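You operate a simulated robot arm through the tools that you are given. There is no shell and no other tool. Be economical: measure what you need, move in short steps, check, and stop when the job is done.

You run a simulated two-armed robot. Do the job below in one go: nothing can be reset, and whatever is moved stays where it is left.

## Task
Set the pink basket on the white mark; jog it to the yellow.
Fine: from the wheeled table, carried level by both sides; set down on the belt's white mark, on your side of its middle; black switch to forward and long lever swung out of the way first, white button, up to the yellow mark; leave the other basket and the other belt controls.
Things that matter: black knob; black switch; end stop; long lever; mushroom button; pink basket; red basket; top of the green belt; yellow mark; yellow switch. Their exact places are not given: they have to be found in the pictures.

The check looks at the end state, three seconds after you hand in, the way a careful person would. Anything else that was tipped, shoved, dropped, spilled or broken makes it a failure.

## Robot
Two 7-joint arms with fingered hands on one trunk, on a base that drives. Base frame: it is fixed to the floor where the robot stands at the start and does not move with it; the origin is under the middle of the robot, x ahead of it, y to its left, z up; the surface under the hand at the start is at about z = 0.948. Readings come in m, rad, newtons and seconds.
The left shoulder is at the start at [0.07, 0.132, 1.192], the right one opposite. With the tool pointing down near the work surface each hand reaches from about 0.36 to 0.64 m from the robot's upright axis, wherever it stands, measured 20 degrees to its own side. Places, roughly: black knob [0.6, 3.3, 0.9]; black switch [0.6, 3.4, 0.9]; end stop [0.7, 0.6, 1]; long lever [0.9, 3, 1]; mushroom button [0.5, 3.3, 0.8]; top of the green belt [0.9, 2.7, 1]; yellow mark [1, 3.4, 1]; yellow switch [0.3, 1, 0.9]. Payload 2.3 kg a hand.
The tool frame of a hand sits at the grasp point between the pads (the TCP): z along the fingers, y along the line on which they close. The tips reach 0.025 m beyond it. Largest opening 0.088 m; the body of the gripper starts 0.029 m behind the TCP. The gripper is a hand of 3 fingers: y runs from the thumb to the fingers, the wrist lies at [-0.013, -0.097, -0.162] in the tool frame, and closing takes about 1.5 s.
Orientation is that of the tool frame in the base frame, as a unit quaternion [w, x, y, z]. With the fingers straight down and the wrist toward the robot, the tool's x, y and z point along [0, 1, 0], [1, 0, 0] and [0, 0, -1] of the base frame.

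## Interface
- The arms move only by the tool drive_tool. It takes "left_series", "right_series" or both (then of equal length, played together; a hand with none holds still); each is a list of rows, each an object of numbers (a shift or turn left out is 0, a gripper value left out holds the last): "dx", "dy", "dz": the shift along the tool's x, y, z in cm; "rx", "ry", "rz": the turn, a rotation vector about the tool's x, y, z in rad; "grip": the gripper command, from -1 (shut) to 1 (fully open), values between in proportion. In form: [{"dx": .., "dy": .., "dz": .., "rx": .., "ry": .., "rz": .., "grip": ..}, ...]. A call has 1 to 10 rows; each row is the pose to reach, as a shift and turn from the pose commanded when the call began, along the tool's axes at that moment. Rows are played at 5 a second. More than 0.05 m and 0.15 rad between two rows, or a gripper value outside its range, and nothing of the call is played. A pose out of reach is approached as far as the arm can. The call stops where the force on the tool passes 40 N (or 10 N more than at its start, if that is more) or the arm is blocked; 0.2 s more then pass. Each finger travels about 0.108 m/s and halts on what it meets, pressing with about 32 N; the grip force reading is that of the motor and also rises with nothing between the fingers. The clock runs only during rows and for 0.2 s after the last one: add rows that repeat a pose to give the fingers time. The reply holds the time, the measured pose of the TCP, the force on the tool along the base axes, the opening and the grip force, in the units named above and with some noise, with the torque about the TCP (base axes, N m) and any sound that the robot's microphone picked up.
- Cameras (640 x 400 px; columns grow to the right, rows downward): "scene" is now at [0.1158, -0.0546, 1.4961]; the picture's right is [-0.58, -0.82, 0.00], its down [-0.60, 0.43, -0.68] and it looks along [0.55, -0.39, -0.74] (base axes); focal length 292 px, centre (320, 200). "left" rides on the left gripper at [-0.058, -0.085, -0.099] in its tool frame; the picture's right is [-0.67, -0.35, 0.66], its down [0.69, -0.63, 0.37] and it looks along [0.29, 0.69, 0.66] (tool axes); focal length 261 px, centre (320, 200). "right" rides on the right gripper at [0.058, -0.085, -0.099] in its tool frame; the picture's right is [-0.67, 0.35, -0.66], its down [-0.69, -0.63, 0.37] and it looks along [-0.29, 0.69, 0.66] (tool axes); focal length 261 px, centre (320, 200).
- snapshot(camera): a new picture of that camera. It takes no simulated time.
- raise_lower(by): slides the trunk up (or, below 0, down) by that many m; the arms and the scene camera ride with it, the base frame stays. It gives what a move gives, with no picture.
- drive_base(legs): drives the robot by 1 to 6 legs, each [ahead, left, turn to the left] in m, m and rad, along the robot's own axes; the way and the turn of a leg run together, so that a leg with both is an arc; at most 1.5 m and 3.142 rad a leg. The arms and the cameras ride along, it lands a little off, and it stops where it bumps. It gives what a move gives.
- set_grasp(shape, hand): the hand has 3 fingers and takes this shape, open, in about a second: jaw (thumb against the fingers, like two jaws); tri (thumb and two fingers); tip (a fingertip pinch); poke (one finger out to press); point (the index stretched); flat (the hand flat); cup (the hand cupped); fist (a fist). The gripper value then closes the fingers along that shape, each until it touches; the sizes above hold for jaw. It gives what a move gives, with no picture.
- aim_head(pan, tilt): turns the head with the scene camera to pan (to the left, within 1.501 rad either way) and tilt (down, from -0.506 to 1.204), counted from straight ahead of the robot. It gives what a move gives.
- pixel_to_xyz(camera, pixels): for up to 12 pixels [column, row] of the newest picture of that camera ("zoom" is the newest enlarged one), the place [x, y, z] in the base frame of the surface seen there, good to about 0.003 m, but the place of the scene camera against the robot may be out by one fixed shift of up to 0.012 m in any direction. It takes no simulated time.
- enlarge(camera, box): a new picture of the part [left, top, right, bottom] of that camera's present view, enlarged. It takes no simulated time.
- close_job(): hands the job in; it is judged then, once.

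Go step by step. Measure first, check grasps and placings, and put right what went wrong. The budget is 80 turns and 70 pictures, counting those below and the enlarged ones. Unless the task says otherwise, let go and move clear before handing in, and close with one line.

The tools are called after ">>>" as a command line: name --argument value ..., lists and objects as JSON in quotes. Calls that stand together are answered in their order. drive_tool: Moves the arms, as the interface text tells. Its arguments: {"type":"object","properties":{"left_series":{"type":"array"},"right_series":{"type":"array"}},"required":[]} The other tools are called the same way: raise_lower (by) slides the trunk up or down; set_grasp (shape, hand) gives the hand a shape; drive_base (legs) drives the base; aim_head (pan, tilt) turns the head that bears the scene camera; snapshot (camera) takes a picture; pixel_to_xyz (camera, pixels) gives the place of the surface under pixels of a picture; enlarge (camera, box) takes an enlarged picture of a part of a camera's view; close_job () hands the job in.

At the start:

```text
t: 0.0
left_tcp_pos: [0.3827, -0.0417, 1.2677]
left_tool_rot: [0.001, 0.706, 0.708, 0.0]
left_ft_force: [0.2, -0.8, -0.5]
left_wrist_torque: [0.0, 0.0, -0.02]
left_opening: 0.0874
left_grip_force: 0.1
left_shape: jaw
right_tcp_pos: [0.3052, -0.3597, 1.1398]
right_tool_rot: [0.001, 0.707, 0.708, 0.0]
right_ft_force: [0.3, 0.0, 0.3]
right_wrist_torque: [0.01, 0.01, 0.02]
right_opening: 0.0875
right_grip_force: 0.1
right_shape: jaw
trunk travel left (down, up): [-0.75, 0.09]
robot x, y, heading: [-0.001, -0.001, -0.003]
head pan, tilt: [-0.618, 0.826]
```

scene: 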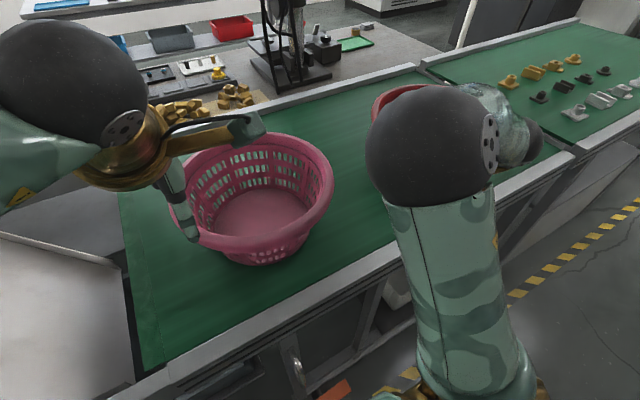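
right: 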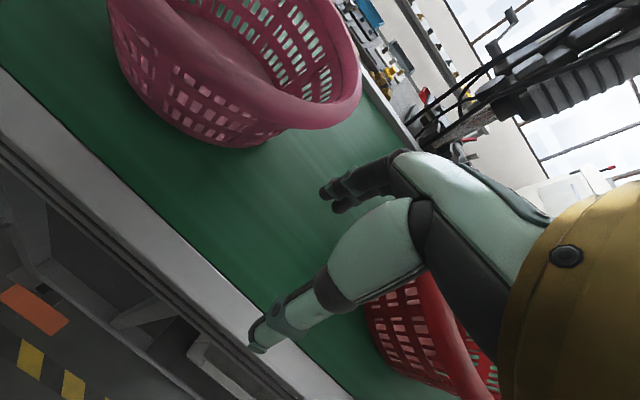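
left: 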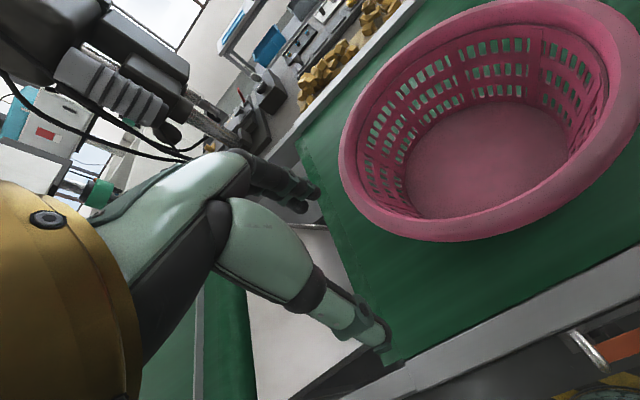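

The pink basket is in front of the robot around pixel (260,195) on a green surface, with a red one behind the right arm. I measure the basket and then look around with the head.

>>> pixel_to_xyz --camera "scene" --pixels '[[330, 185], [250, 258], [262, 138], [255, 205], [150, 290], [300, 310], [390, 100], [125, 395], [345, 120], [225, 240], [310, 235]]'

>>> aim_head --pan 1.3 --tilt 0.4

>>> snapshot --camera "scene"

```text
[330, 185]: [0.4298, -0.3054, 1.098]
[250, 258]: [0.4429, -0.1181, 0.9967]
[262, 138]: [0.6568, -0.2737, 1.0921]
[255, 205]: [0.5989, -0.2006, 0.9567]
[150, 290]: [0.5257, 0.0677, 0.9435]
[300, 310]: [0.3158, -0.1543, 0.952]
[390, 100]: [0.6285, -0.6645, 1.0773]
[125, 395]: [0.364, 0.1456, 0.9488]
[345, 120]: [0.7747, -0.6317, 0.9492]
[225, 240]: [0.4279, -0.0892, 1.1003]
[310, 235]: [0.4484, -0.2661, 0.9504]
```

```text
t: 1.9
left_tcp_pos: [0.3833, -0.043, 1.2689]
left_tool_rot: [0.001, 0.707, 0.707, -0.001]
left_ft_force: [-0.6, -0.6, -0.3]
left_wrist_torque: [0.0, 0.01, 0.02]
left_opening: 0.0874
left_grip_force: 0.0
left_shape: jaw
right_tcp_pos: [0.3052, -0.3592, 1.1389]
right_tool_rot: [0.0, 0.707, 0.707, 0.0]
right_ft_force: [-0.6, 0.2, -0.3]
right_wrist_torque: [-0.02, -0.03, -0.01]
right_opening: 0.0873
right_grip_force: 0.1
right_shape: jaw
trunk travel left (down, up): [-0.75, 0.09]
robot x, y, heading: [-0.0001, 0.0016, -0.0]
head pan, tilt: [1.3, 0.4]
```

```text
66 pictures are left
```

scene: 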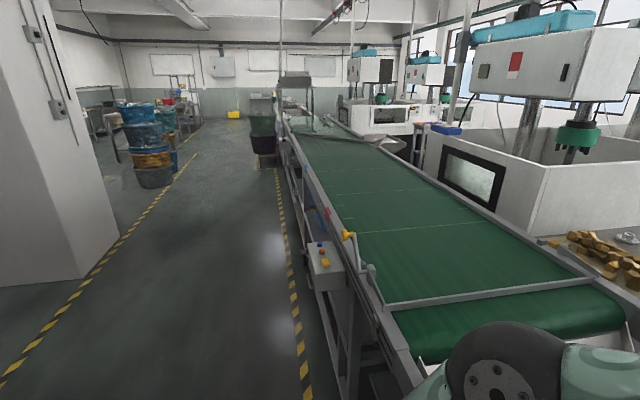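

The belt runs left along +y with a near control box at (322,258) and thin lines across. I enlarge the far and near portions and look at the middle too.

>>> enlarge --camera "scene" --box '[250, 100, 450, 225]'

>>> pixel_to_xyz --camera "zoom" --pixels '[[320, 200], [300, 100], [250, 140], [400, 280], [180, 260], [130, 180], [300, 280], [400, 200]]'

>>> enlarge --camera "scene" --box '[270, 200, 430, 300]'

>>> pixel_to_xyz --camera "scene" --pixels '[[322, 245], [326, 264], [348, 236], [370, 270], [480, 295], [395, 300], [580, 280], [390, 240], [360, 193], [440, 188], [500, 235], [340, 165]]'

```text
3.20 times, centred on (350, 162) of scene
```

zoom: 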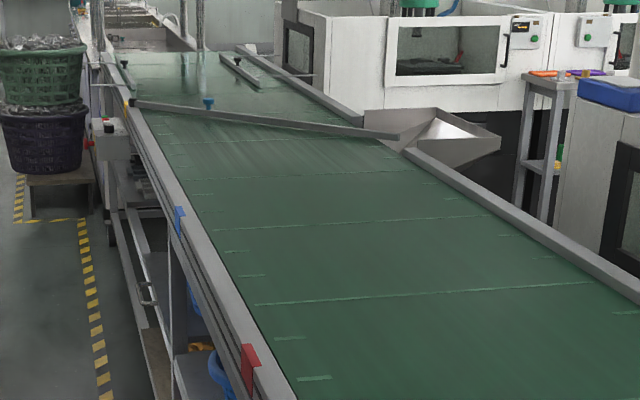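

```text
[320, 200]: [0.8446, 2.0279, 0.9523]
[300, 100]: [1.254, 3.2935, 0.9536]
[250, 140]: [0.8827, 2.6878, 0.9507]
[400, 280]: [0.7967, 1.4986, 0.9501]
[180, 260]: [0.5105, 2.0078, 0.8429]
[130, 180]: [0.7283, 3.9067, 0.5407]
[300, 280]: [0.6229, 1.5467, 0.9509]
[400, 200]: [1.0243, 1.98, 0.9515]
```

```text
4.00 times, centred on (350, 250) of scene
```

zoom: 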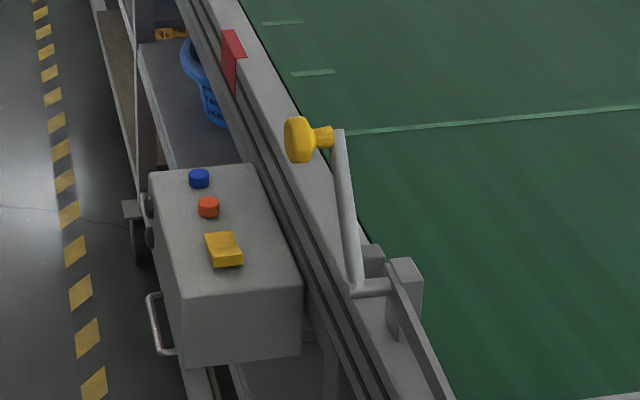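

```text
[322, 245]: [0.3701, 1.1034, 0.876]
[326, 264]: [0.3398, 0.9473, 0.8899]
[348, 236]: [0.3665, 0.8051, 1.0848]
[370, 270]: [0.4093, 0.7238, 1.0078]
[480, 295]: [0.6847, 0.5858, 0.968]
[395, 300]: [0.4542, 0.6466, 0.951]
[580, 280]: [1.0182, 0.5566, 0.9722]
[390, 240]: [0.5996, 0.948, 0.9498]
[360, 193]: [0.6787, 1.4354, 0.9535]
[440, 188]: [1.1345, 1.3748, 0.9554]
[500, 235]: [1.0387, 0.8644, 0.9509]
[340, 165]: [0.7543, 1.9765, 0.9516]
```

The far end (zoom (128,100)-(400,135)) has the long lever across the belt and another control box at about (110,140). I'll back off and drive there with empty hands first, to set switch and lever; first check clearance at the pillar.

>>> pixel_to_xyz --camera "scene" --pixels '[[95, 275], [20, 285], [300, 350], [150, 180], [262, 160], [285, 250], [200, 250]]'

>>> drive_base --legs '[[-0.45, 0, 0], [0, 1.4, 0], [0, 1.3, 0]]'

>>> aim_head --pan 0.3 --tilt 0.5

>>> snapshot --camera "scene"

```text
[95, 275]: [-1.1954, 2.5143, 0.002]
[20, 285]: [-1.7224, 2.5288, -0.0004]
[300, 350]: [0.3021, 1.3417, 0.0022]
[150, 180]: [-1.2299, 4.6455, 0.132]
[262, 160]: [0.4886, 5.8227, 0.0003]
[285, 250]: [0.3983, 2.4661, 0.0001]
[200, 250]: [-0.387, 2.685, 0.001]
```

```text
t: 17.4
left_tcp_pos: [-0.0637, 2.6769, 1.2666]
left_tool_rot: [0.0, 0.704, 0.71, 0.001]
left_ft_force: [0.3, -0.1, -0.7]
left_wrist_torque: [0.01, -0.04, 0.0]
left_opening: 0.0876
left_grip_force: 0.0
left_shape: jaw
right_tcp_pos: [-0.1398, 2.3588, 1.1394]
right_tool_rot: [0.0, 0.703, 0.711, 0.0]
right_ft_force: [-0.6, 0.4, -0.4]
right_wrist_torque: [0.02, -0.02, -0.01]
right_opening: 0.0878
right_grip_force: 0.0
right_shape: jaw
trunk travel left (down, up): [-0.75, 0.09]
robot x, y, heading: [-0.4488, 2.7175, 0.012]
head pan, tilt: [1.3, 0.4]
```

```text
t: 18.6
left_tcp_pos: [-0.0637, 2.6781, 1.2674]
left_tool_rot: [0.001, 0.704, 0.71, 0.0]
left_ft_force: [0.8, 1.0, -0.4]
left_wrist_torque: [-0.02, -0.01, 0.02]
left_opening: 0.0875
left_grip_force: 0.1
left_shape: jaw
right_tcp_pos: [-0.139, 2.3596, 1.1392]
right_tool_rot: [0.0, 0.704, 0.711, 0.0]
right_ft_force: [-0.5, 0.7, 0.0]
right_wrist_torque: [0.04, -0.01, 0.01]
right_opening: 0.0874
right_grip_force: 0.0
right_shape: jaw
trunk travel left (down, up): [-0.75, 0.09]
robot x, y, heading: [-0.4481, 2.7148, 0.013]
head pan, tilt: [0.3, 0.499]
```

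```text
63 pictures are left
```

scene: 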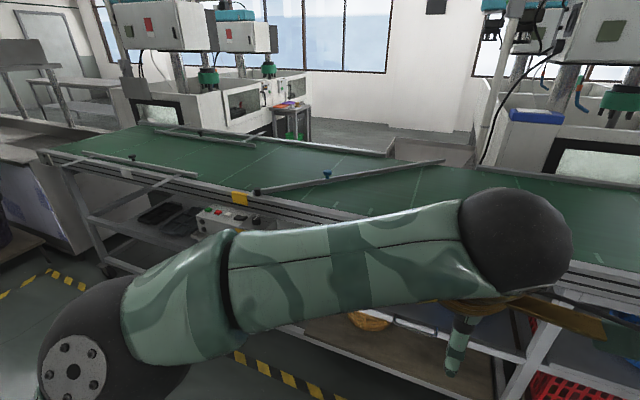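

The control box is at (225,217), yellow plate at (240,198), lever bar from (258,190) to (443,161). I enlarge.

>>> enlarge --camera "scene" --box '[40, 110, 440, 260]'

>>> enlarge --camera "scene" --box '[180, 175, 280, 238]'

>>> pixel_to_xyz --camera "scene" --pixels '[[258, 191], [327, 175], [443, 161], [240, 198], [327, 152], [280, 142], [255, 155], [340, 185], [290, 150], [200, 165], [100, 150], [180, 180]]'

```text
1.60 times, centred on (240, 185) of scene
```

zoom: 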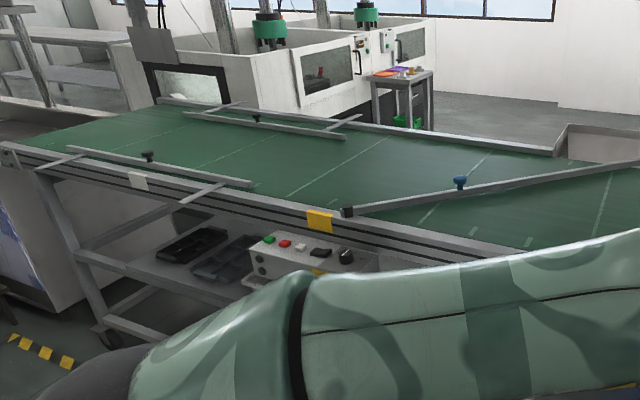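

```text
6.35 times, centred on (230, 206) of scene
```

zoom: 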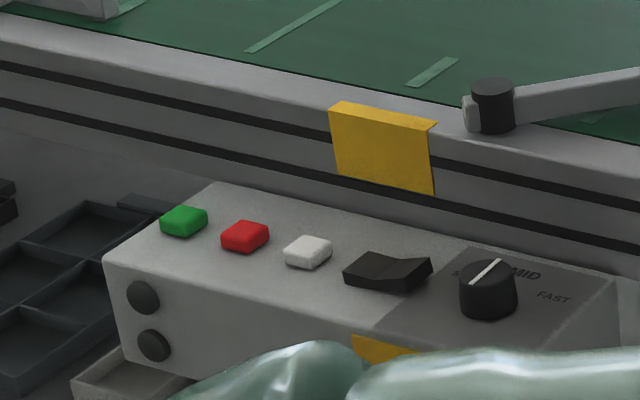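

```text
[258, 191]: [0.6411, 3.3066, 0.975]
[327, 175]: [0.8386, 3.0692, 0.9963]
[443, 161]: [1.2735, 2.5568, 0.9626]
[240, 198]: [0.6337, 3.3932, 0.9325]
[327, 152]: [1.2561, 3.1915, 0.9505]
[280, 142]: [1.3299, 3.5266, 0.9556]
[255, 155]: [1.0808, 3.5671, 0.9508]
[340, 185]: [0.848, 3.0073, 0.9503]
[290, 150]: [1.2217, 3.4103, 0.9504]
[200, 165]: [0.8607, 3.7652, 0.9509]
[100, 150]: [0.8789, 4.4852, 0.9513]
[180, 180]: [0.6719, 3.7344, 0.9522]
```

White plate on the rail is at around scene (126,172), yellow at (240,198) and controls (green, red, white buttons, black rocker, black dial). I move the left arm out of view and drive further left for a better look.

>>> drive_tool --left_series '[{"dx": 5}, {"dx": 10}, {"dx": 15}, {"dx": 20}, {"dx": 25}, {"dx": 30}, {"dx": 30}]'

>>> drive_base --legs '[[0, 1.0, 0]]'

>>> aim_head --pan 0.0 --tilt 0.5

>>> snapshot --camera "scene"

```text
t: 20.2
left_tcp_pos: [-0.066, 2.9775, 1.2672]
left_tool_rot: [0.0, 0.704, 0.71, 0.0]
left_ft_force: [-0.1, 0.5, -0.7]
left_wrist_torque: [-0.02, -0.02, 0.02]
left_opening: 0.0876
left_grip_force: 0.1
left_shape: jaw
right_tcp_pos: [-0.1397, 2.3591, 1.1405]
right_tool_rot: [0.0, 0.703, 0.711, 0.0]
right_ft_force: [-0.3, 0.4, -0.5]
right_wrist_torque: [0.0, 0.05, -0.02]
right_opening: 0.0875
right_grip_force: 0.0
right_shape: jaw
trunk travel left (down, up): [-0.75, 0.09]
robot x, y, heading: [-0.4461, 2.714, 0.009]
head pan, tilt: [0.3, 0.499]
```

```text
t: 25.4
left_tcp_pos: [-0.0603, 3.9715, 1.267]
left_tool_rot: [0.001, 0.711, 0.704, 0.0]
left_ft_force: [-0.3, 0.4, 0.2]
left_wrist_torque: [-0.01, 0.01, 0.03]
left_opening: 0.0873
left_grip_force: 0.1
left_shape: jaw
right_tcp_pos: [-0.1471, 3.3555, 1.1392]
right_tool_rot: [-0.001, 0.71, 0.704, 0.0]
right_ft_force: [0.2, -0.5, -0.2]
right_wrist_torque: [-0.02, 0.0, -0.02]
right_opening: 0.0876
right_grip_force: 0.0
right_shape: jaw
trunk travel left (down, up): [-0.75, 0.09]
robot x, y, heading: [-0.4485, 3.7194, -0.011]
head pan, tilt: [0.3, 0.499]
```

```text
t: 26.2
left_tcp_pos: [-0.0601, 3.9732, 1.2672]
left_tool_rot: [0.0, 0.71, 0.704, 0.0]
left_ft_force: [0.1, -0.4, -0.4]
left_wrist_torque: [0.0, 0.01, -0.01]
left_opening: 0.0873
left_grip_force: 0.0
left_shape: jaw
right_tcp_pos: [-0.1461, 3.3558, 1.1393]
right_tool_rot: [0.001, 0.712, 0.702, 0.0]
right_ft_force: [-0.6, -0.5, 0.6]
right_wrist_torque: [-0.02, 0.0, 0.01]
right_opening: 0.0876
right_grip_force: 0.1
right_shape: jaw
trunk travel left (down, up): [-0.75, 0.09]
robot x, y, heading: [-0.4473, 3.721, -0.009]
head pan, tilt: [0.0, 0.499]
```

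```text
60 pictures are left
```

scene: 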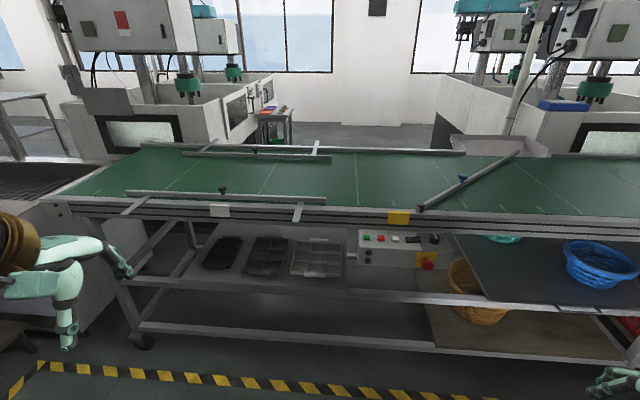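

Now everything is visible: white plate (220,210), yellow plate (400,217), lever (420,207)-(517,152), guides. I enlarge and measure.

>>> enlarge --camera "scene" --box '[90, 130, 330, 280]'

>>> enlarge --camera "scene" --box '[320, 140, 544, 280]'

>>> pixel_to_xyz --camera "scene" --pixels '[[220, 207], [400, 213], [128, 194], [325, 202], [184, 154], [325, 159], [222, 190], [255, 149], [355, 200], [357, 155], [262, 190], [273, 165]]'

>>> pixel_to_xyz --camera "zoom" --pixels '[[285, 190], [560, 40], [408, 108], [130, 276], [165, 280], [195, 277], [260, 281], [325, 283], [310, 365], [200, 320], [230, 220], [420, 130]]'

```text
2.67 times, centred on (210, 205) of scene
```

zoom: 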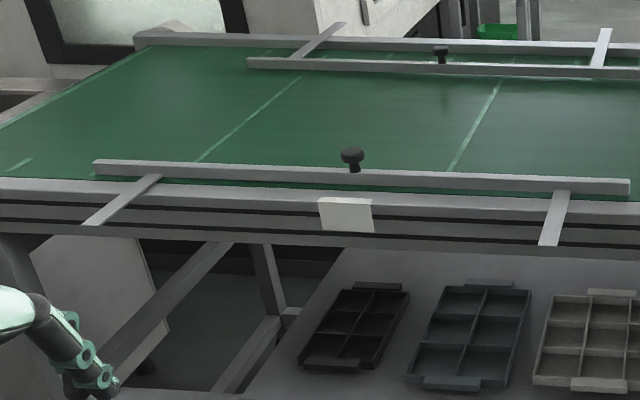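

```text
2.86 times, centred on (432, 210) of scene
```

zoom: 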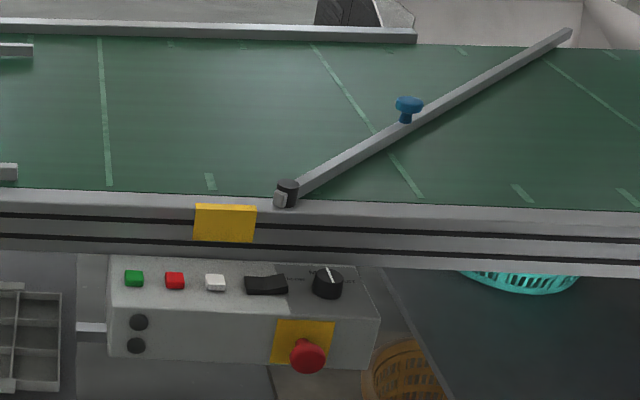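

```text
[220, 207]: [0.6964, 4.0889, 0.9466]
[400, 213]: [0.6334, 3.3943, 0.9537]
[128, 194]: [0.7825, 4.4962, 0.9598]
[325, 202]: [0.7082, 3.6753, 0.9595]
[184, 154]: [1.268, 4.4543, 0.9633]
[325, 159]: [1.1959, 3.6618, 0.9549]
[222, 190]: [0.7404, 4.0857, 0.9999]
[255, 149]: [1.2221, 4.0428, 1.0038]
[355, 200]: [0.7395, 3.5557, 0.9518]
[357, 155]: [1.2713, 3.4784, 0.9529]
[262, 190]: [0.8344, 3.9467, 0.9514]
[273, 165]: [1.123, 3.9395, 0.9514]
```

```text
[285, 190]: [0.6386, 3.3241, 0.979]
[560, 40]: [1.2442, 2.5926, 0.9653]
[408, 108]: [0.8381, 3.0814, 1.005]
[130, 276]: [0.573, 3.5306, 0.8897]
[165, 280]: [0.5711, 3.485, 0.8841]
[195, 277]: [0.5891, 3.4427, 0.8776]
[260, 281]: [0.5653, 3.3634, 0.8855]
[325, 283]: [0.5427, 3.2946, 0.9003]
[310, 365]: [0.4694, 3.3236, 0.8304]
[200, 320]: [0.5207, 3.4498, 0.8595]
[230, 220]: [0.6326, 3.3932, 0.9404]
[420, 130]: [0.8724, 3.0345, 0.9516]
```

Geometry is clear: belt runs along about (0.09, 0.996), white plate at (0.696,4.089), yellow at (0.633,3.394), lever pivot (0.64,3.31), blue lever knob (0.838,3.081). I drive to in front of the lever and look at the switch labels.

>>> drive_base --legs '[[0, -0.85, 0], [0.5, 0, 0.009]]'

>>> aim_head --pan 0.6 --tilt 0.8

>>> snapshot --camera "scene"

```text
t: 33.3
left_tcp_pos: [0.4267, 3.1089, 1.2685]
left_tool_rot: [0.002, 0.71, 0.704, 0.0]
left_ft_force: [-0.4, -0.2, 0.0]
left_wrist_torque: [-0.03, 0.01, -0.01]
left_opening: 0.0874
left_grip_force: 0.0
left_shape: jaw
right_tcp_pos: [0.3407, 2.4927, 1.1407]
right_tool_rot: [0.001, 0.711, 0.703, 0.001]
right_ft_force: [-0.2, -0.3, -0.1]
right_wrist_torque: [0.01, 0.02, 0.04]
right_opening: 0.0878
right_grip_force: 0.1
right_shape: jaw
trunk travel left (down, up): [-0.75, 0.09]
robot x, y, heading: [0.0401, 2.8545, -0.01]
head pan, tilt: [0.0, 0.499]
```

```text
t: 34.3
left_tcp_pos: [0.4276, 3.1087, 1.2661]
left_tool_rot: [0.002, 0.71, 0.704, -0.001]
left_ft_force: [-1.3, 0.2, 1.1]
left_wrist_torque: [-0.01, 0.0, 0.0]
left_opening: 0.0876
left_grip_force: 0.0
left_shape: jaw
right_tcp_pos: [0.3433, 2.4929, 1.1398]
right_tool_rot: [0.0, 0.711, 0.703, 0.0]
right_ft_force: [0.1, 0.6, -0.2]
right_wrist_torque: [-0.01, 0.01, 0.05]
right_opening: 0.0875
right_grip_force: 0.1
right_shape: jaw
trunk travel left (down, up): [-0.75, 0.09]
robot x, y, heading: [0.0434, 2.8574, -0.011]
head pan, tilt: [0.6, 0.799]
```

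```text
57 pictures are left
```

scene: 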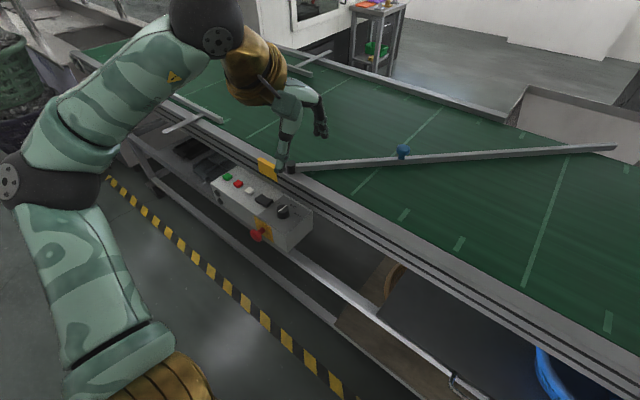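

>>> enlarge --camera "scene" --box '[200, 150, 328, 250]'

>>> pixel_to_xyz --camera "zoom" --pixels '[[133, 131], [191, 162], [246, 200], [300, 236], [330, 250], [413, 305], [290, 420], [470, 90], [455, 85], [315, 243]]'

>>> enlarge --camera "scene" --box '[280, 130, 440, 230]'

>>> pixel_to_xyz --camera "scene" --pixels '[[402, 148], [403, 153], [290, 168], [614, 148], [460, 158], [402, 162], [270, 168], [520, 200]]'

```text
4.00 times, centred on (264, 200) of scene
```

zoom: 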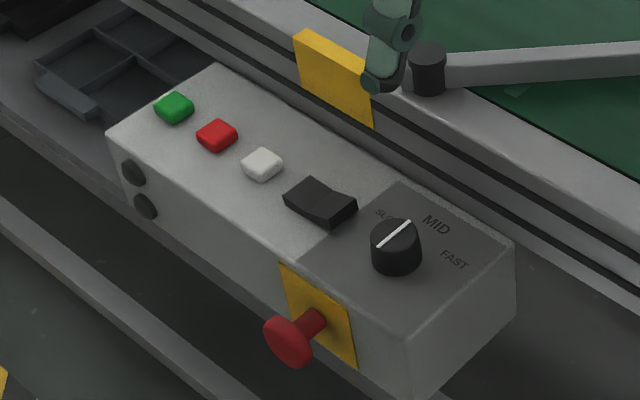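

```text
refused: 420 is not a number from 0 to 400
```

```text
4.00 times, centred on (360, 180) of scene
```

zoom: 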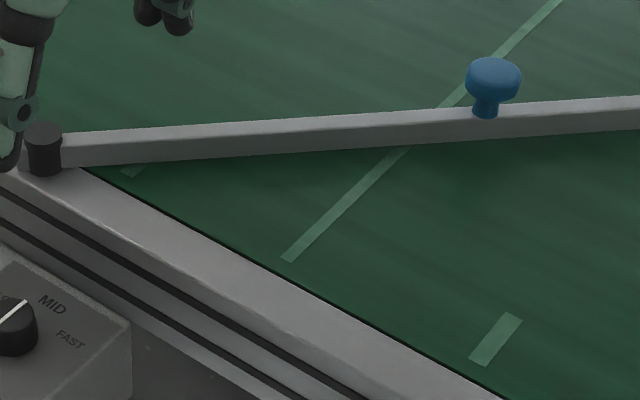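

```text
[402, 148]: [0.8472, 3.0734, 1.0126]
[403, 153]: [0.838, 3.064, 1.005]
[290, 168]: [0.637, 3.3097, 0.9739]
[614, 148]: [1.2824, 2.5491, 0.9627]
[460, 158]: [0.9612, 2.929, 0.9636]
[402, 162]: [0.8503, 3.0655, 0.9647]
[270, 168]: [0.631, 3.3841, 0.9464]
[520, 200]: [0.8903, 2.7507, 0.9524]
```

The dial reads MID; the rocker at (320,203) needs a closer look for labels.

>>> enlarge --camera "scene" --box '[244, 184, 292, 214]'

>>> pixel_to_xyz --camera "zoom" --pixels '[[60, 80], [200, 160], [290, 190], [240, 230], [330, 250], [340, 285], [160, 200], [470, 250], [470, 300]]'

```text
13.33 times, centred on (268, 199) of scene
```

zoom: 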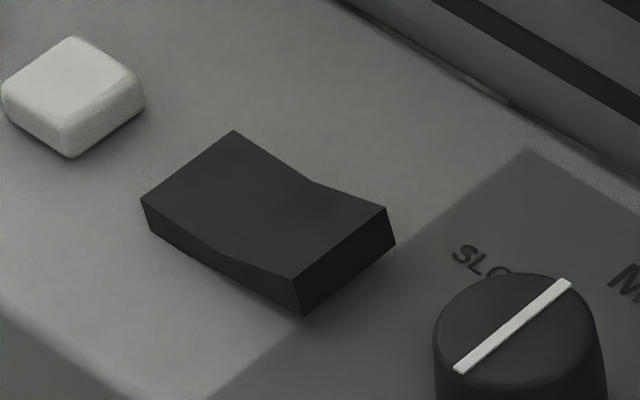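

```text
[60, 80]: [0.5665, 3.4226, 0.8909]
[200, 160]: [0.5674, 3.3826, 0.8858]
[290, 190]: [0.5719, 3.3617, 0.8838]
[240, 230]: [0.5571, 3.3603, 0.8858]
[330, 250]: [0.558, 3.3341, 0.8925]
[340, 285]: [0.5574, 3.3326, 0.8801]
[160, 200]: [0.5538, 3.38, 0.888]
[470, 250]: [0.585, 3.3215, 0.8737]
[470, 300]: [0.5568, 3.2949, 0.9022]
```

No labels, but the rocker's −y half (330,250) sits raised (z≈0.892 vs 0.886), so it's presently pushed to the +y side; forward will be the −y half, as the basket goes from white (y≈4.09) to yellow (3.39). First the lever: drive closer.

>>> drive_base --legs '[[0.22, 0, 0.01]]'

>>> drive_tool --left_series '[{"dy": 5}, {"dy": 10, "dx": -2}, {"dy": 15, "dx": -3}, {"dy": 17, "dx": -3, "dz": 4}, {"dy": 17, "dx": -3, "dz": 9}, {"dy": 17, "dx": -3, "dz": 14}, {"dy": 17, "dx": -3, "dz": 16}]'

>>> snapshot --camera "left"

>>> snapshot --camera "scene"

```text
t: 36.0
left_tcp_pos: [0.642, 3.1131, 1.2681]
left_tool_rot: [0.003, 0.706, 0.708, 0.001]
left_ft_force: [0.0, 0.1, 0.2]
left_wrist_torque: [-0.01, -0.03, -0.02]
left_opening: 0.0876
left_grip_force: 0.0
left_shape: jaw
right_tcp_pos: [0.5637, 2.4949, 1.1404]
right_tool_rot: [0.001, 0.707, 0.707, 0.002]
right_ft_force: [0.5, 0.5, -0.2]
right_wrist_torque: [0.0, -0.04, -0.02]
right_opening: 0.0876
right_grip_force: 0.0
right_shape: jaw
trunk travel left (down, up): [-0.75, 0.09]
robot x, y, heading: [0.2589, 2.852, 0.001]
head pan, tilt: [0.6, 0.799]
```

```text
refused: row 2 steps farther than a row can; nothing moved
```

```text
53 pictures are left
```

left: 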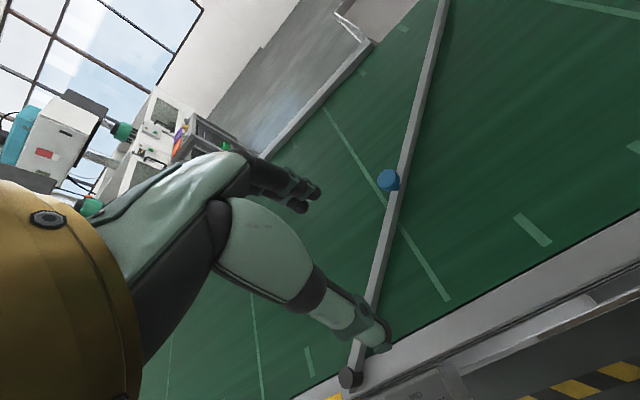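

```text
52 pictures are left
```

scene: 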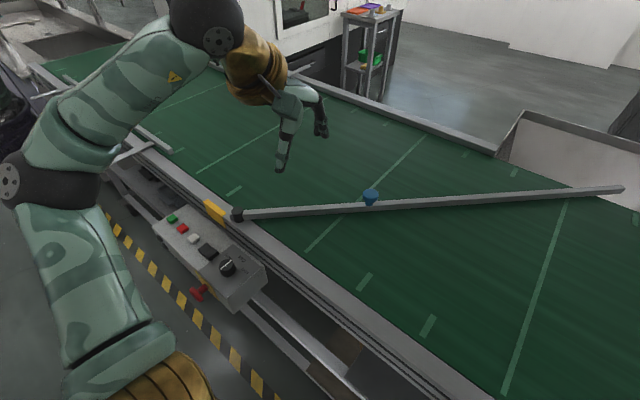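

The left camera sees the blue knob at (389,180) and pivot at (350,378); I measure both with it.

>>> pixel_to_xyz --camera "left" --pixels '[[389, 178], [380, 182], [350, 376], [402, 190], [387, 172]]'

>>> pixel_to_xyz --camera "scene" --pixels '[[371, 192], [369, 197], [238, 214]]'

>>> drive_tool --left_series '[{"dy": 5}, {"dy": 9.5, "dx": -1}, {"dy": 14, "dx": -2}, {"dy": 18, "dx": -3}, {"dy": 19.5, "dx": -4, "dz": 4}, {"dy": 19.5, "dx": -4, "dz": 9}, {"dy": 19.5, "dx": -4, "dz": 14}, {"dy": 19.5, "dx": -4, "dz": 18}, {"dy": 19.5, "dx": -4, "dz": 18}]'

>>> snapshot --camera "left"

```text
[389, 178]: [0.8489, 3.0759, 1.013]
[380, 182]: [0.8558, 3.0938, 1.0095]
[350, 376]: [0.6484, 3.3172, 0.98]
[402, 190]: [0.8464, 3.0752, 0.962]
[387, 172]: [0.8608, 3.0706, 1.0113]
```

```text
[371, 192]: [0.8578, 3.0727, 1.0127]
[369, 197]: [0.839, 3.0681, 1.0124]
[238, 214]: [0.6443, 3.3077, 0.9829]
```

```text
t: 38.0
left_tcp_pos: [0.839, 3.0732, 1.0855]
left_tool_rot: [0.0, 0.706, 0.708, 0.001]
left_ft_force: [-0.1, -0.4, 0.0]
left_wrist_torque: [0.03, 0.0, 0.0]
left_opening: 0.0878
left_grip_force: 0.1
left_shape: jaw
left hand out of reach, approached as far as the arm can: row 4, 5
right_tcp_pos: [0.5674, 2.496, 1.1399]
right_tool_rot: [0.0, 0.707, 0.707, 0.0]
right_ft_force: [-0.7, 0.2, -0.5]
right_wrist_torque: [-0.02, -0.01, 0.03]
right_opening: 0.0876
right_grip_force: 0.0
right_shape: jaw
trunk travel left (down, up): [-0.75, 0.09]
robot x, y, heading: [0.2606, 2.8561, 0.003]
head pan, tilt: [0.6, 0.799]
```

```text
51 pictures are left
```

left: 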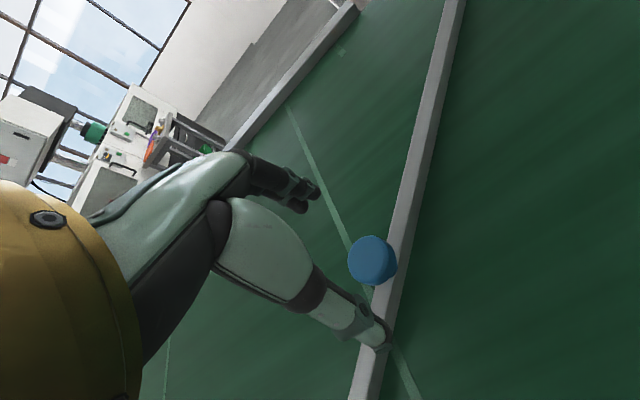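

TCP is about over the knob ((372,262) vs expected (383,270)). I descend around it and close gently.

>>> drive_tool --left_series '[{"dy": 0.8, "dz": 3}, {"dy": 0.8, "dz": 6}, {"dy": 0.8, "dz": 8.3}, {"dy": 0.8, "dz": 8.3, "grip": 0}, {"dy": 0.8, "dz": 8.3, "grip": -0.3}, {"dy": 0.8, "dz": 8.3, "grip": -0.3}, {"dy": 0.8, "dz": 8.3, "grip": -0.3}]'

>>> snapshot --camera "left"

```text
t: 39.6
left_tcp_pos: [0.8497, 3.0733, 1.0027]
left_tool_rot: [0.001, 0.706, 0.708, -0.001]
left_ft_force: [0.2, -0.1, -0.6]
left_wrist_torque: [-0.03, 0.0, -0.02]
left_opening: 0.0313
left_grip_force: 0.0
left_shape: jaw
right_tcp_pos: [0.5664, 2.4961, 1.1401]
right_tool_rot: [0.001, 0.707, 0.707, 0.0]
right_ft_force: [-0.5, -0.2, -0.2]
right_wrist_torque: [0.01, 0.02, 0.03]
right_opening: 0.0874
right_grip_force: 0.1
right_shape: jaw
trunk travel left (down, up): [-0.75, 0.09]
robot x, y, heading: [0.2598, 2.854, 0.001]
head pan, tilt: [0.6, 0.799]
```

```text
50 pictures are left
```

left: 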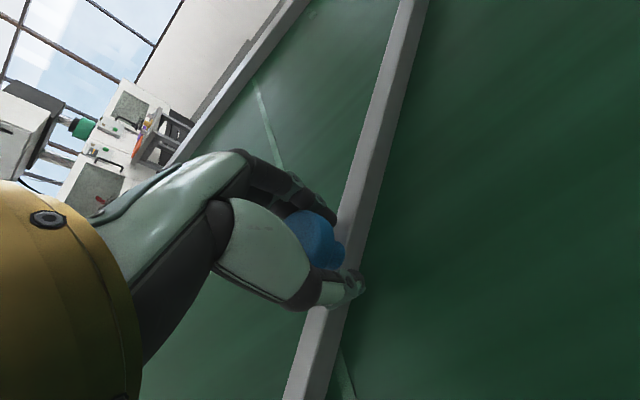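

The knob sits between the fingers. I close a little and follow the arc about the pivot (0.645,3.313) halfway.

>>> drive_tool --left_series '[{"grip": -0.5}, {"grip": -0.5}, {"dy": -1.7, "dx": -1.3}, {"dy": -3.3, "dx": -2.5}, {"dy": -5.2, "dx": -3.6}, {"dy": -7.2, "dx": -4.6}, {"dy": -7.2, "dx": -4.6}]'

```text
t: 41.2
left_tcp_pos: [0.7776, 3.0267, 1.0034]
left_tool_rot: [0.0, 0.706, 0.709, 0.0]
left_ft_force: [0.0, -0.2, -0.2]
left_wrist_torque: [-0.03, 0.0, -0.02]
left_opening: 0.0222
left_grip_force: 0.2
left_shape: jaw
right_tcp_pos: [0.567, 2.4954, 1.1391]
right_tool_rot: [0.0, 0.707, 0.707, 0.0]
right_ft_force: [-0.8, -0.1, -0.3]
right_wrist_torque: [0.02, -0.01, 0.03]
right_opening: 0.0877
right_grip_force: 0.2
right_shape: jaw
trunk travel left (down, up): [-0.75, 0.09]
robot x, y, heading: [0.2616, 2.8518, 0.005]
head pan, tilt: [0.6, 0.799]
```

>>> snapshot --camera "left"

>>> snapshot --camera "scene"

```text
49 pictures are left
```

left: 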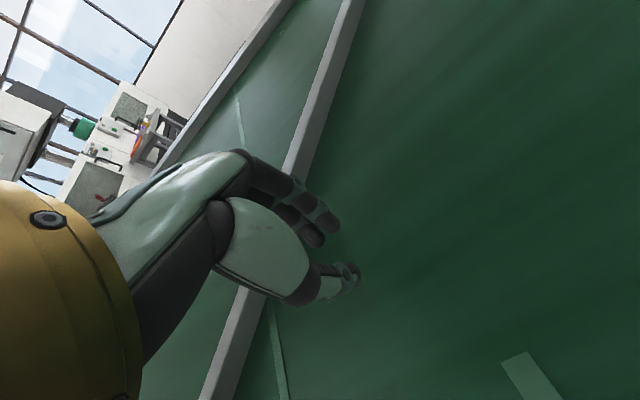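

```text
48 pictures are left
```

scene: 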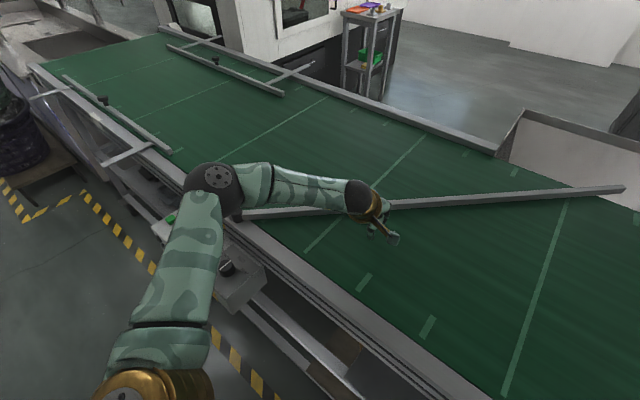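

The hand slipped off the knob (lever end at (622,188) hasn't moved). I open, raise, and relook, turning the hand so that it closes along the swing direction.

>>> drive_tool --left_series '[{"grip": 0.5}, {"grip": 1, "dz": -3}, {"dz": -7}, {"dz": -7, "rz": -0.14}, {"dz": -7, "rz": -0.28}, {"dz": -7, "rz": -0.42, "dy": 3, "dx": 2}, {"dz": -7, "rz": -0.45, "dy": 7, "dx": 3.5}, {"dz": -7, "rz": -0.45, "dy": 8, "dx": 4}]'

>>> snapshot --camera "left"

```text
t: 43.0
left_tcp_pos: [0.8551, 3.0655, 1.0753]
left_tool_rot: [0.0, 0.532, 0.847, -0.001]
left_ft_force: [0.6, -0.1, -0.1]
left_wrist_torque: [0.01, -0.01, 0.0]
left_opening: 0.0878
left_grip_force: 0.1
left_shape: jaw
right_tcp_pos: [0.5673, 2.4959, 1.1393]
right_tool_rot: [0.0, 0.707, 0.707, 0.0]
right_ft_force: [0.1, -0.7, 0.2]
right_wrist_torque: [0.0, 0.0, 0.01]
right_opening: 0.0874
right_grip_force: 0.1
right_shape: jaw
trunk travel left (down, up): [-0.75, 0.09]
robot x, y, heading: [0.2629, 2.8537, 0.005]
head pan, tilt: [0.6, 0.799]
```

```text
47 pictures are left
```

left: 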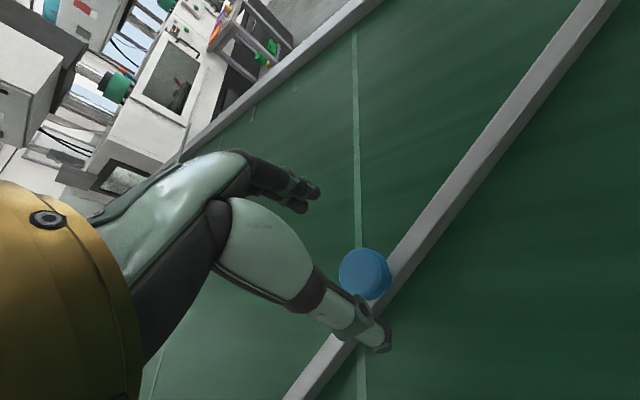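

>>> pixel_to_xyz --camera "left" --pixels '[[365, 265], [342, 272], [388, 275], [362, 252], [372, 293]]'

```text
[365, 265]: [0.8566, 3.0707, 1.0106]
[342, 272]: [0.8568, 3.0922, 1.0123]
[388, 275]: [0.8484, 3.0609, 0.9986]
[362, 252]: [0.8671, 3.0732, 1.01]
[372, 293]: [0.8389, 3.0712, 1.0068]
```

Knob centre ≈(0.854,3.076). I shift by a centimetre, descend and close firmly.

>>> drive_tool --left_series '[{"dx": 1, "dy": 0.4, "dz": 3}, {"dx": 1, "dy": 0.4, "dz": 6}, {"dx": 1, "dy": 0.4, "dz": 7.8}, {"dx": 1, "dy": 0.4, "dz": 7.8, "grip": 0}, {"dx": 1, "dy": 0.4, "dz": 7.8, "grip": -1}, {"dx": 1, "dy": 0.4, "dz": 7.8}, {"dx": 1, "dy": 0.4, "dz": 7.8}, {"dx": 1, "dy": 0.4, "dz": 7.8}]'

>>> snapshot --camera "left"

```text
t: 44.8
left_tcp_pos: [0.8539, 3.0772, 0.9975]
left_tool_rot: [0.001, 0.531, 0.847, 0.0]
left_ft_force: [-1.9, -0.4, -3.1]
left_wrist_torque: [0.22, -0.53, 0.08]
left_opening: 0.0208
left_grip_force: 31.5
left_shape: jaw
right_tcp_pos: [0.5668, 2.4953, 1.1394]
right_tool_rot: [0.001, 0.707, 0.707, 0.0]
right_ft_force: [-0.6, -0.3, -0.2]
right_wrist_torque: [0.02, 0.04, -0.02]
right_opening: 0.0877
right_grip_force: 0.0
right_shape: jaw
trunk travel left (down, up): [-0.75, 0.09]
robot x, y, heading: [0.2615, 2.8542, 0.004]
head pan, tilt: [0.6, 0.799]
```

```text
46 pictures are left
```

left: 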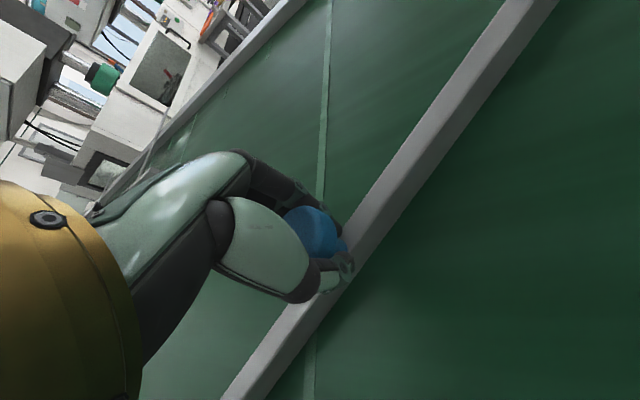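

Firm grip (31 N at 0.021). I swing along the arc in the first half.

>>> drive_tool --left_series '[{"dx": -0.3, "dy": -1.2}, {"dx": -0.59, "dy": -2.42}, {"dx": -0.8, "dy": -3.8}, {"dx": -1.01, "dy": -5.14}, {"dx": -1.1, "dy": -6.8}, {"dx": -1.2, "dy": -8.44}, {"dx": -1.04, "dy": -11.74}, {"dx": -1.04, "dy": -11.74}]'

>>> snapshot --camera "scene"

```text
t: 46.6
left_tcp_pos: [0.7521, 3.0177, 0.9965]
left_tool_rot: [0.003, 0.53, 0.848, 0.002]
left_ft_force: [-1.1, 0.7, 10.2]
left_wrist_torque: [0.14, -0.44, -0.18]
left_opening: 0.021
left_grip_force: 31.9
left_shape: jaw
right_tcp_pos: [0.5643, 2.4952, 1.1411]
right_tool_rot: [0.001, 0.707, 0.707, 0.0]
right_ft_force: [1.0, 0.0, -0.2]
right_wrist_torque: [0.01, -0.01, 0.02]
right_opening: 0.0875
right_grip_force: 0.0
right_shape: jaw
trunk travel left (down, up): [-0.75, 0.09]
robot x, y, heading: [0.2635, 2.8574, -0.001]
head pan, tilt: [0.6, 0.799]
```

```text
45 pictures are left
```

scene: 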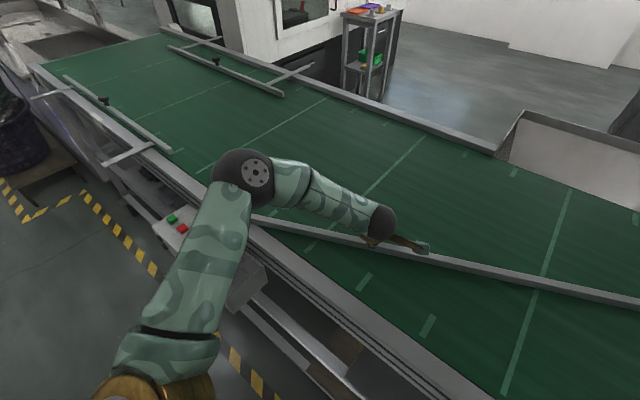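

The lever follows. I continue to parallel with the rail.

>>> drive_tool --left_series '[{"dx": 0.25, "dy": -1.6}, {"dx": 0.5, "dy": -3.25}, {"dx": 0.9, "dy": -4.85}, {"dx": 1.34, "dy": -6.45}, {"dx": 1.9, "dy": -8}, {"dx": 2.5, "dy": -9.53}, {"dx": 3.2, "dy": -11}, {"dx": 4.2, "dy": -12.9}, {"dx": 4.2, "dy": -12.9}]'

>>> snapshot --camera "scene"

```text
t: 48.6
left_tcp_pos: [0.6202, 2.998, 0.9962]
left_tool_rot: [0.0, 0.531, 0.847, -0.001]
left_ft_force: [2.2, -0.6, 4.5]
left_wrist_torque: [0.07, -0.43, -0.26]
left_opening: 0.0212
left_grip_force: 31.6
left_shape: jaw
right_tcp_pos: [0.5676, 2.4953, 1.1398]
right_tool_rot: [0.0, 0.707, 0.707, 0.0]
right_ft_force: [0.4, -0.7, -0.4]
right_wrist_torque: [0.02, 0.02, 0.03]
right_opening: 0.0875
right_grip_force: 0.1
right_shape: jaw
trunk travel left (down, up): [-0.75, 0.09]
robot x, y, heading: [0.2584, 2.8534, -0.001]
head pan, tilt: [0.6, 0.799]
```

```text
44 pictures are left
```

scene: 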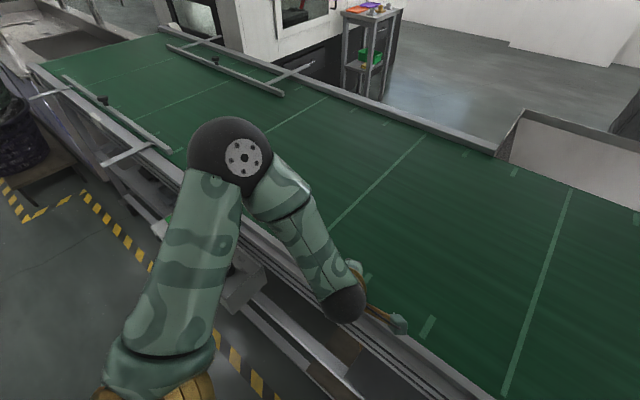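

The lever now lies along the rail. I release, rise, set a poke finger, and reposition for the switch.

>>> drive_tool --left_series '[{"grip": 0}, {"grip": 1}, {"grip": 1}, {"dz": -4}, {"dz": -9}, {"dz": -14}, {"dz": -18, "rz": 0.14}, {"dz": -18, "rz": 0.28}, {"dz": -18, "rz": 0.42}, {"dz": -18, "rz": 0.45}]'

>>> drive_base --legs '[[-0.14, 0, 0], [0, 0.32, 0]]'

>>> set_grasp --shape "poke" --hand "left"

>>> snapshot --camera "left"

>>> snapshot --camera "scene"

```text
t: 50.8
left_tcp_pos: [0.6188, 2.9984, 1.1775]
left_tool_rot: [0.0, 0.707, 0.707, 0.001]
left_ft_force: [-0.2, -0.1, 0.1]
left_wrist_torque: [-0.01, 0.0, 0.03]
left_opening: 0.0877
left_grip_force: 0.1
left_shape: jaw
right_tcp_pos: [0.5661, 2.4961, 1.1394]
right_tool_rot: [0.0, 0.707, 0.707, 0.0]
right_ft_force: [-0.3, 0.4, 0.1]
right_wrist_torque: [-0.02, 0.01, -0.02]
right_opening: 0.0874
right_grip_force: 0.0
right_shape: jaw
trunk travel left (down, up): [-0.75, 0.09]
robot x, y, heading: [0.2616, 2.8538, 0.002]
head pan, tilt: [0.6, 0.799]
```

```text
t: 53.9
left_tcp_pos: [0.4813, 3.3032, 1.1772]
left_tool_rot: [0.0, 0.708, 0.706, 0.001]
left_ft_force: [0.7, 0.5, -0.5]
left_wrist_torque: [0.0, -0.02, 0.0]
left_opening: 0.0875
left_grip_force: 0.1
left_shape: jaw
right_tcp_pos: [0.4256, 2.8002, 1.1388]
right_tool_rot: [-0.001, 0.708, 0.706, 0.001]
right_ft_force: [-0.1, -0.3, 0.2]
right_wrist_torque: [0.01, -0.02, -0.01]
right_opening: 0.0875
right_grip_force: 0.1
right_shape: jaw
trunk travel left (down, up): [-0.75, 0.09]
robot x, y, heading: [0.1252, 3.1609, -0.007]
head pan, tilt: [0.6, 0.799]
```

```text
t: 54.8
left_tcp_pos: [0.48, 3.3059, 1.1758]
left_tool_rot: [0.0, 0.708, 0.707, 0.0]
left_ft_force: [-1.1, 0.4, -0.3]
left_wrist_torque: [-0.02, -0.01, 0.0]
left_opening: 0.0
left_grip_force: 0.0
left_shape: poke
right_tcp_pos: [0.4264, 2.8024, 1.1392]
right_tool_rot: [0.0, 0.708, 0.706, 0.0]
right_ft_force: [-0.5, 0.1, 0.3]
right_wrist_torque: [0.01, 0.02, 0.02]
right_opening: 0.0877
right_grip_force: 0.1
right_shape: jaw
trunk travel left (down, up): [-0.75, 0.09]
robot x, y, heading: [0.1242, 3.1634, -0.007]
head pan, tilt: [0.6, 0.799]
```

```text
43 pictures are left
```

left: 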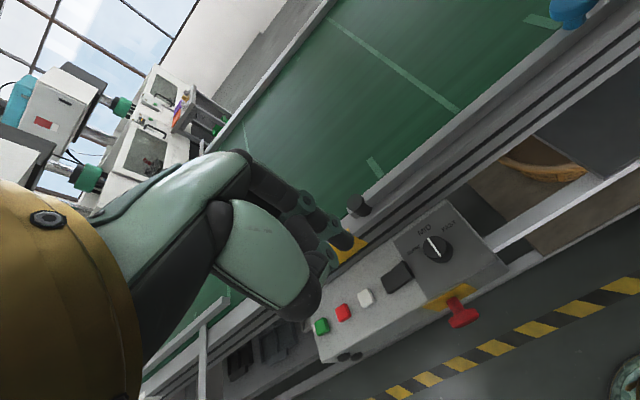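

```text
42 pictures are left
```

scene: 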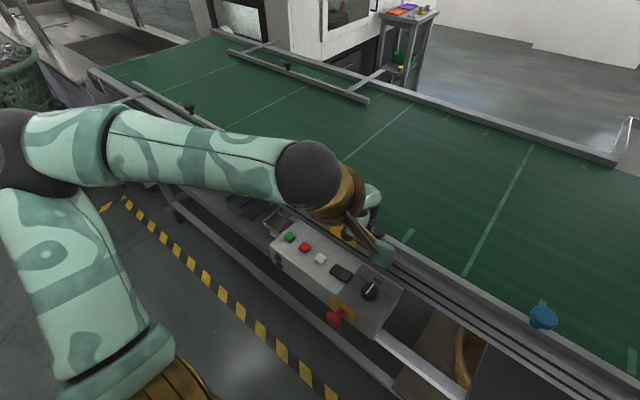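

I need the poke fingertip place: enlarge the left view around (320,240).

>>> enlarge --camera "left" --box '[230, 140, 470, 340]'

>>> pixel_to_xyz --camera "left" --pixels '[[346, 241], [338, 235], [328, 262], [318, 285], [334, 250], [366, 297], [393, 283], [405, 272], [388, 290], [437, 245]]'

```text
2.00 times, centred on (350, 240) of left
```

zoom: 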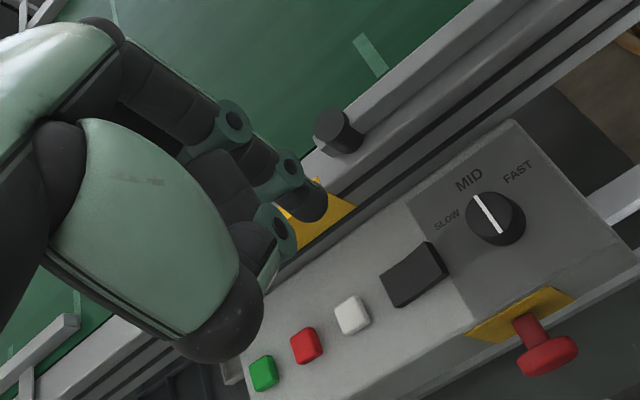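

```text
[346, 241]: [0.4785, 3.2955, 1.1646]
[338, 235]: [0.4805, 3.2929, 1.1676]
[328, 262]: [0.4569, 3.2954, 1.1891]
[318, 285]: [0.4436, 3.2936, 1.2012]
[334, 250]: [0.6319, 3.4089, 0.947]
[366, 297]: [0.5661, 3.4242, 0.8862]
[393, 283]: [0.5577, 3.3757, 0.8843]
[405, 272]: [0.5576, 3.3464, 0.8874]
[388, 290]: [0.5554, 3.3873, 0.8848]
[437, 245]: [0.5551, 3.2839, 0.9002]
```

The fingertip is about 2.5 cm under the TCP. Rocker's −y end is at about (0.556,3.342,0.89); I move above it to tip height 0.92 and check.

>>> drive_tool --left_series '[{"dx": 1.8, "dy": 3.8}, {"dx": 3.7, "dy": 7.6}, {"dx": 3.7, "dy": 7.6, "dz": 5}, {"dx": 3.7, "dy": 7.6, "dz": 10}, {"dx": 3.7, "dy": 7.6, "dz": 15}, {"dx": 3.7, "dy": 7.6, "dz": 20}, {"dx": 3.7, "dy": 7.6, "dz": 22.5}, {"dx": 3.7, "dy": 7.6, "dz": 22.5}]'

>>> enlarge --camera "left" --box '[200, 140, 440, 290]'

>>> enlarge --camera "scene" --box '[270, 210, 430, 310]'

```text
t: 56.5
left_tcp_pos: [0.5574, 3.3393, 0.9513]
left_tool_rot: [0.001, 0.708, 0.706, -0.001]
left_ft_force: [0.2, 0.6, 0.8]
left_wrist_torque: [0.01, 0.01, 0.04]
left_opening: 0.0
left_grip_force: 0.1
left_shape: poke
right_tcp_pos: [0.426, 2.8028, 1.14]
right_tool_rot: [0.0, 0.709, 0.705, 0.0]
right_ft_force: [0.1, 0.0, -0.7]
right_wrist_torque: [-0.01, 0.02, 0.01]
right_opening: 0.0876
right_grip_force: 0.0
right_shape: jaw
trunk travel left (down, up): [-0.75, 0.09]
robot x, y, heading: [0.1201, 3.1627, -0.004]
head pan, tilt: [0.6, 0.799]
```

```text
2.67 times, centred on (320, 215) of left
```

zoom: 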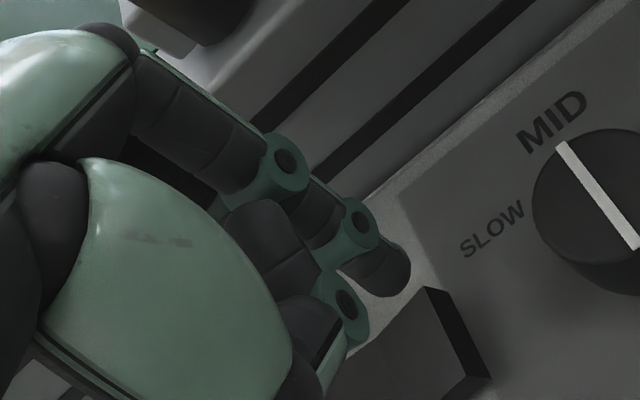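

```text
4.00 times, centred on (350, 260) of scene
```

zoom: 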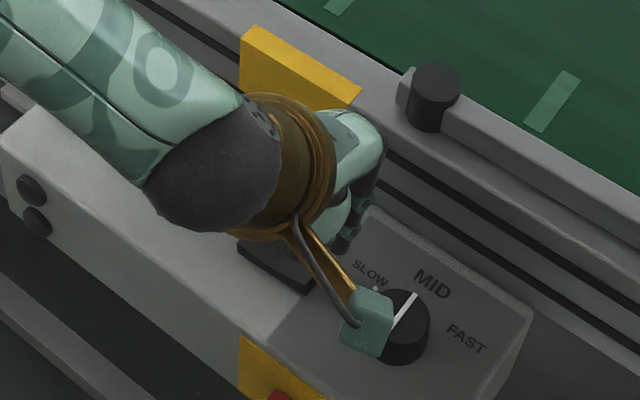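

The axis would land right on the rocker's −y edge (zoom (459,333)), so I shift 0.9 cm to +y and press down in small steps.

>>> drive_tool --left_series '[{"dx": 0.9, "dz": 0}, {"dx": 0.9, "dz": 2}, {"dx": 0.9, "dz": 3}, {"dx": 0.9, "dz": 3.5}, {"dx": 0.9, "dz": 4}, {"dx": 0.9, "dz": 4.3}, {"dx": 0.9, "dz": 4.3}]'

```text
t: 58.1
left_tcp_pos: [0.5568, 3.3492, 0.9132]
left_tool_rot: [0.002, 0.708, 0.706, 0.004]
left_ft_force: [6.6, 0.4, 27.8]
left_wrist_torque: [0.36, -0.09, -0.1]
left_opening: 0.0
left_grip_force: 0.1
left_shape: poke
right_tcp_pos: [0.424, 2.8014, 1.1404]
right_tool_rot: [-0.001, 0.708, 0.706, 0.001]
right_ft_force: [0.8, 0.0, 0.1]
right_wrist_torque: [-0.01, -0.02, 0.02]
right_opening: 0.0878
right_grip_force: 0.0
right_shape: jaw
trunk travel left (down, up): [-0.75, 0.09]
robot x, y, heading: [0.1236, 3.1608, -0.005]
head pan, tilt: [0.6, 0.799]
```

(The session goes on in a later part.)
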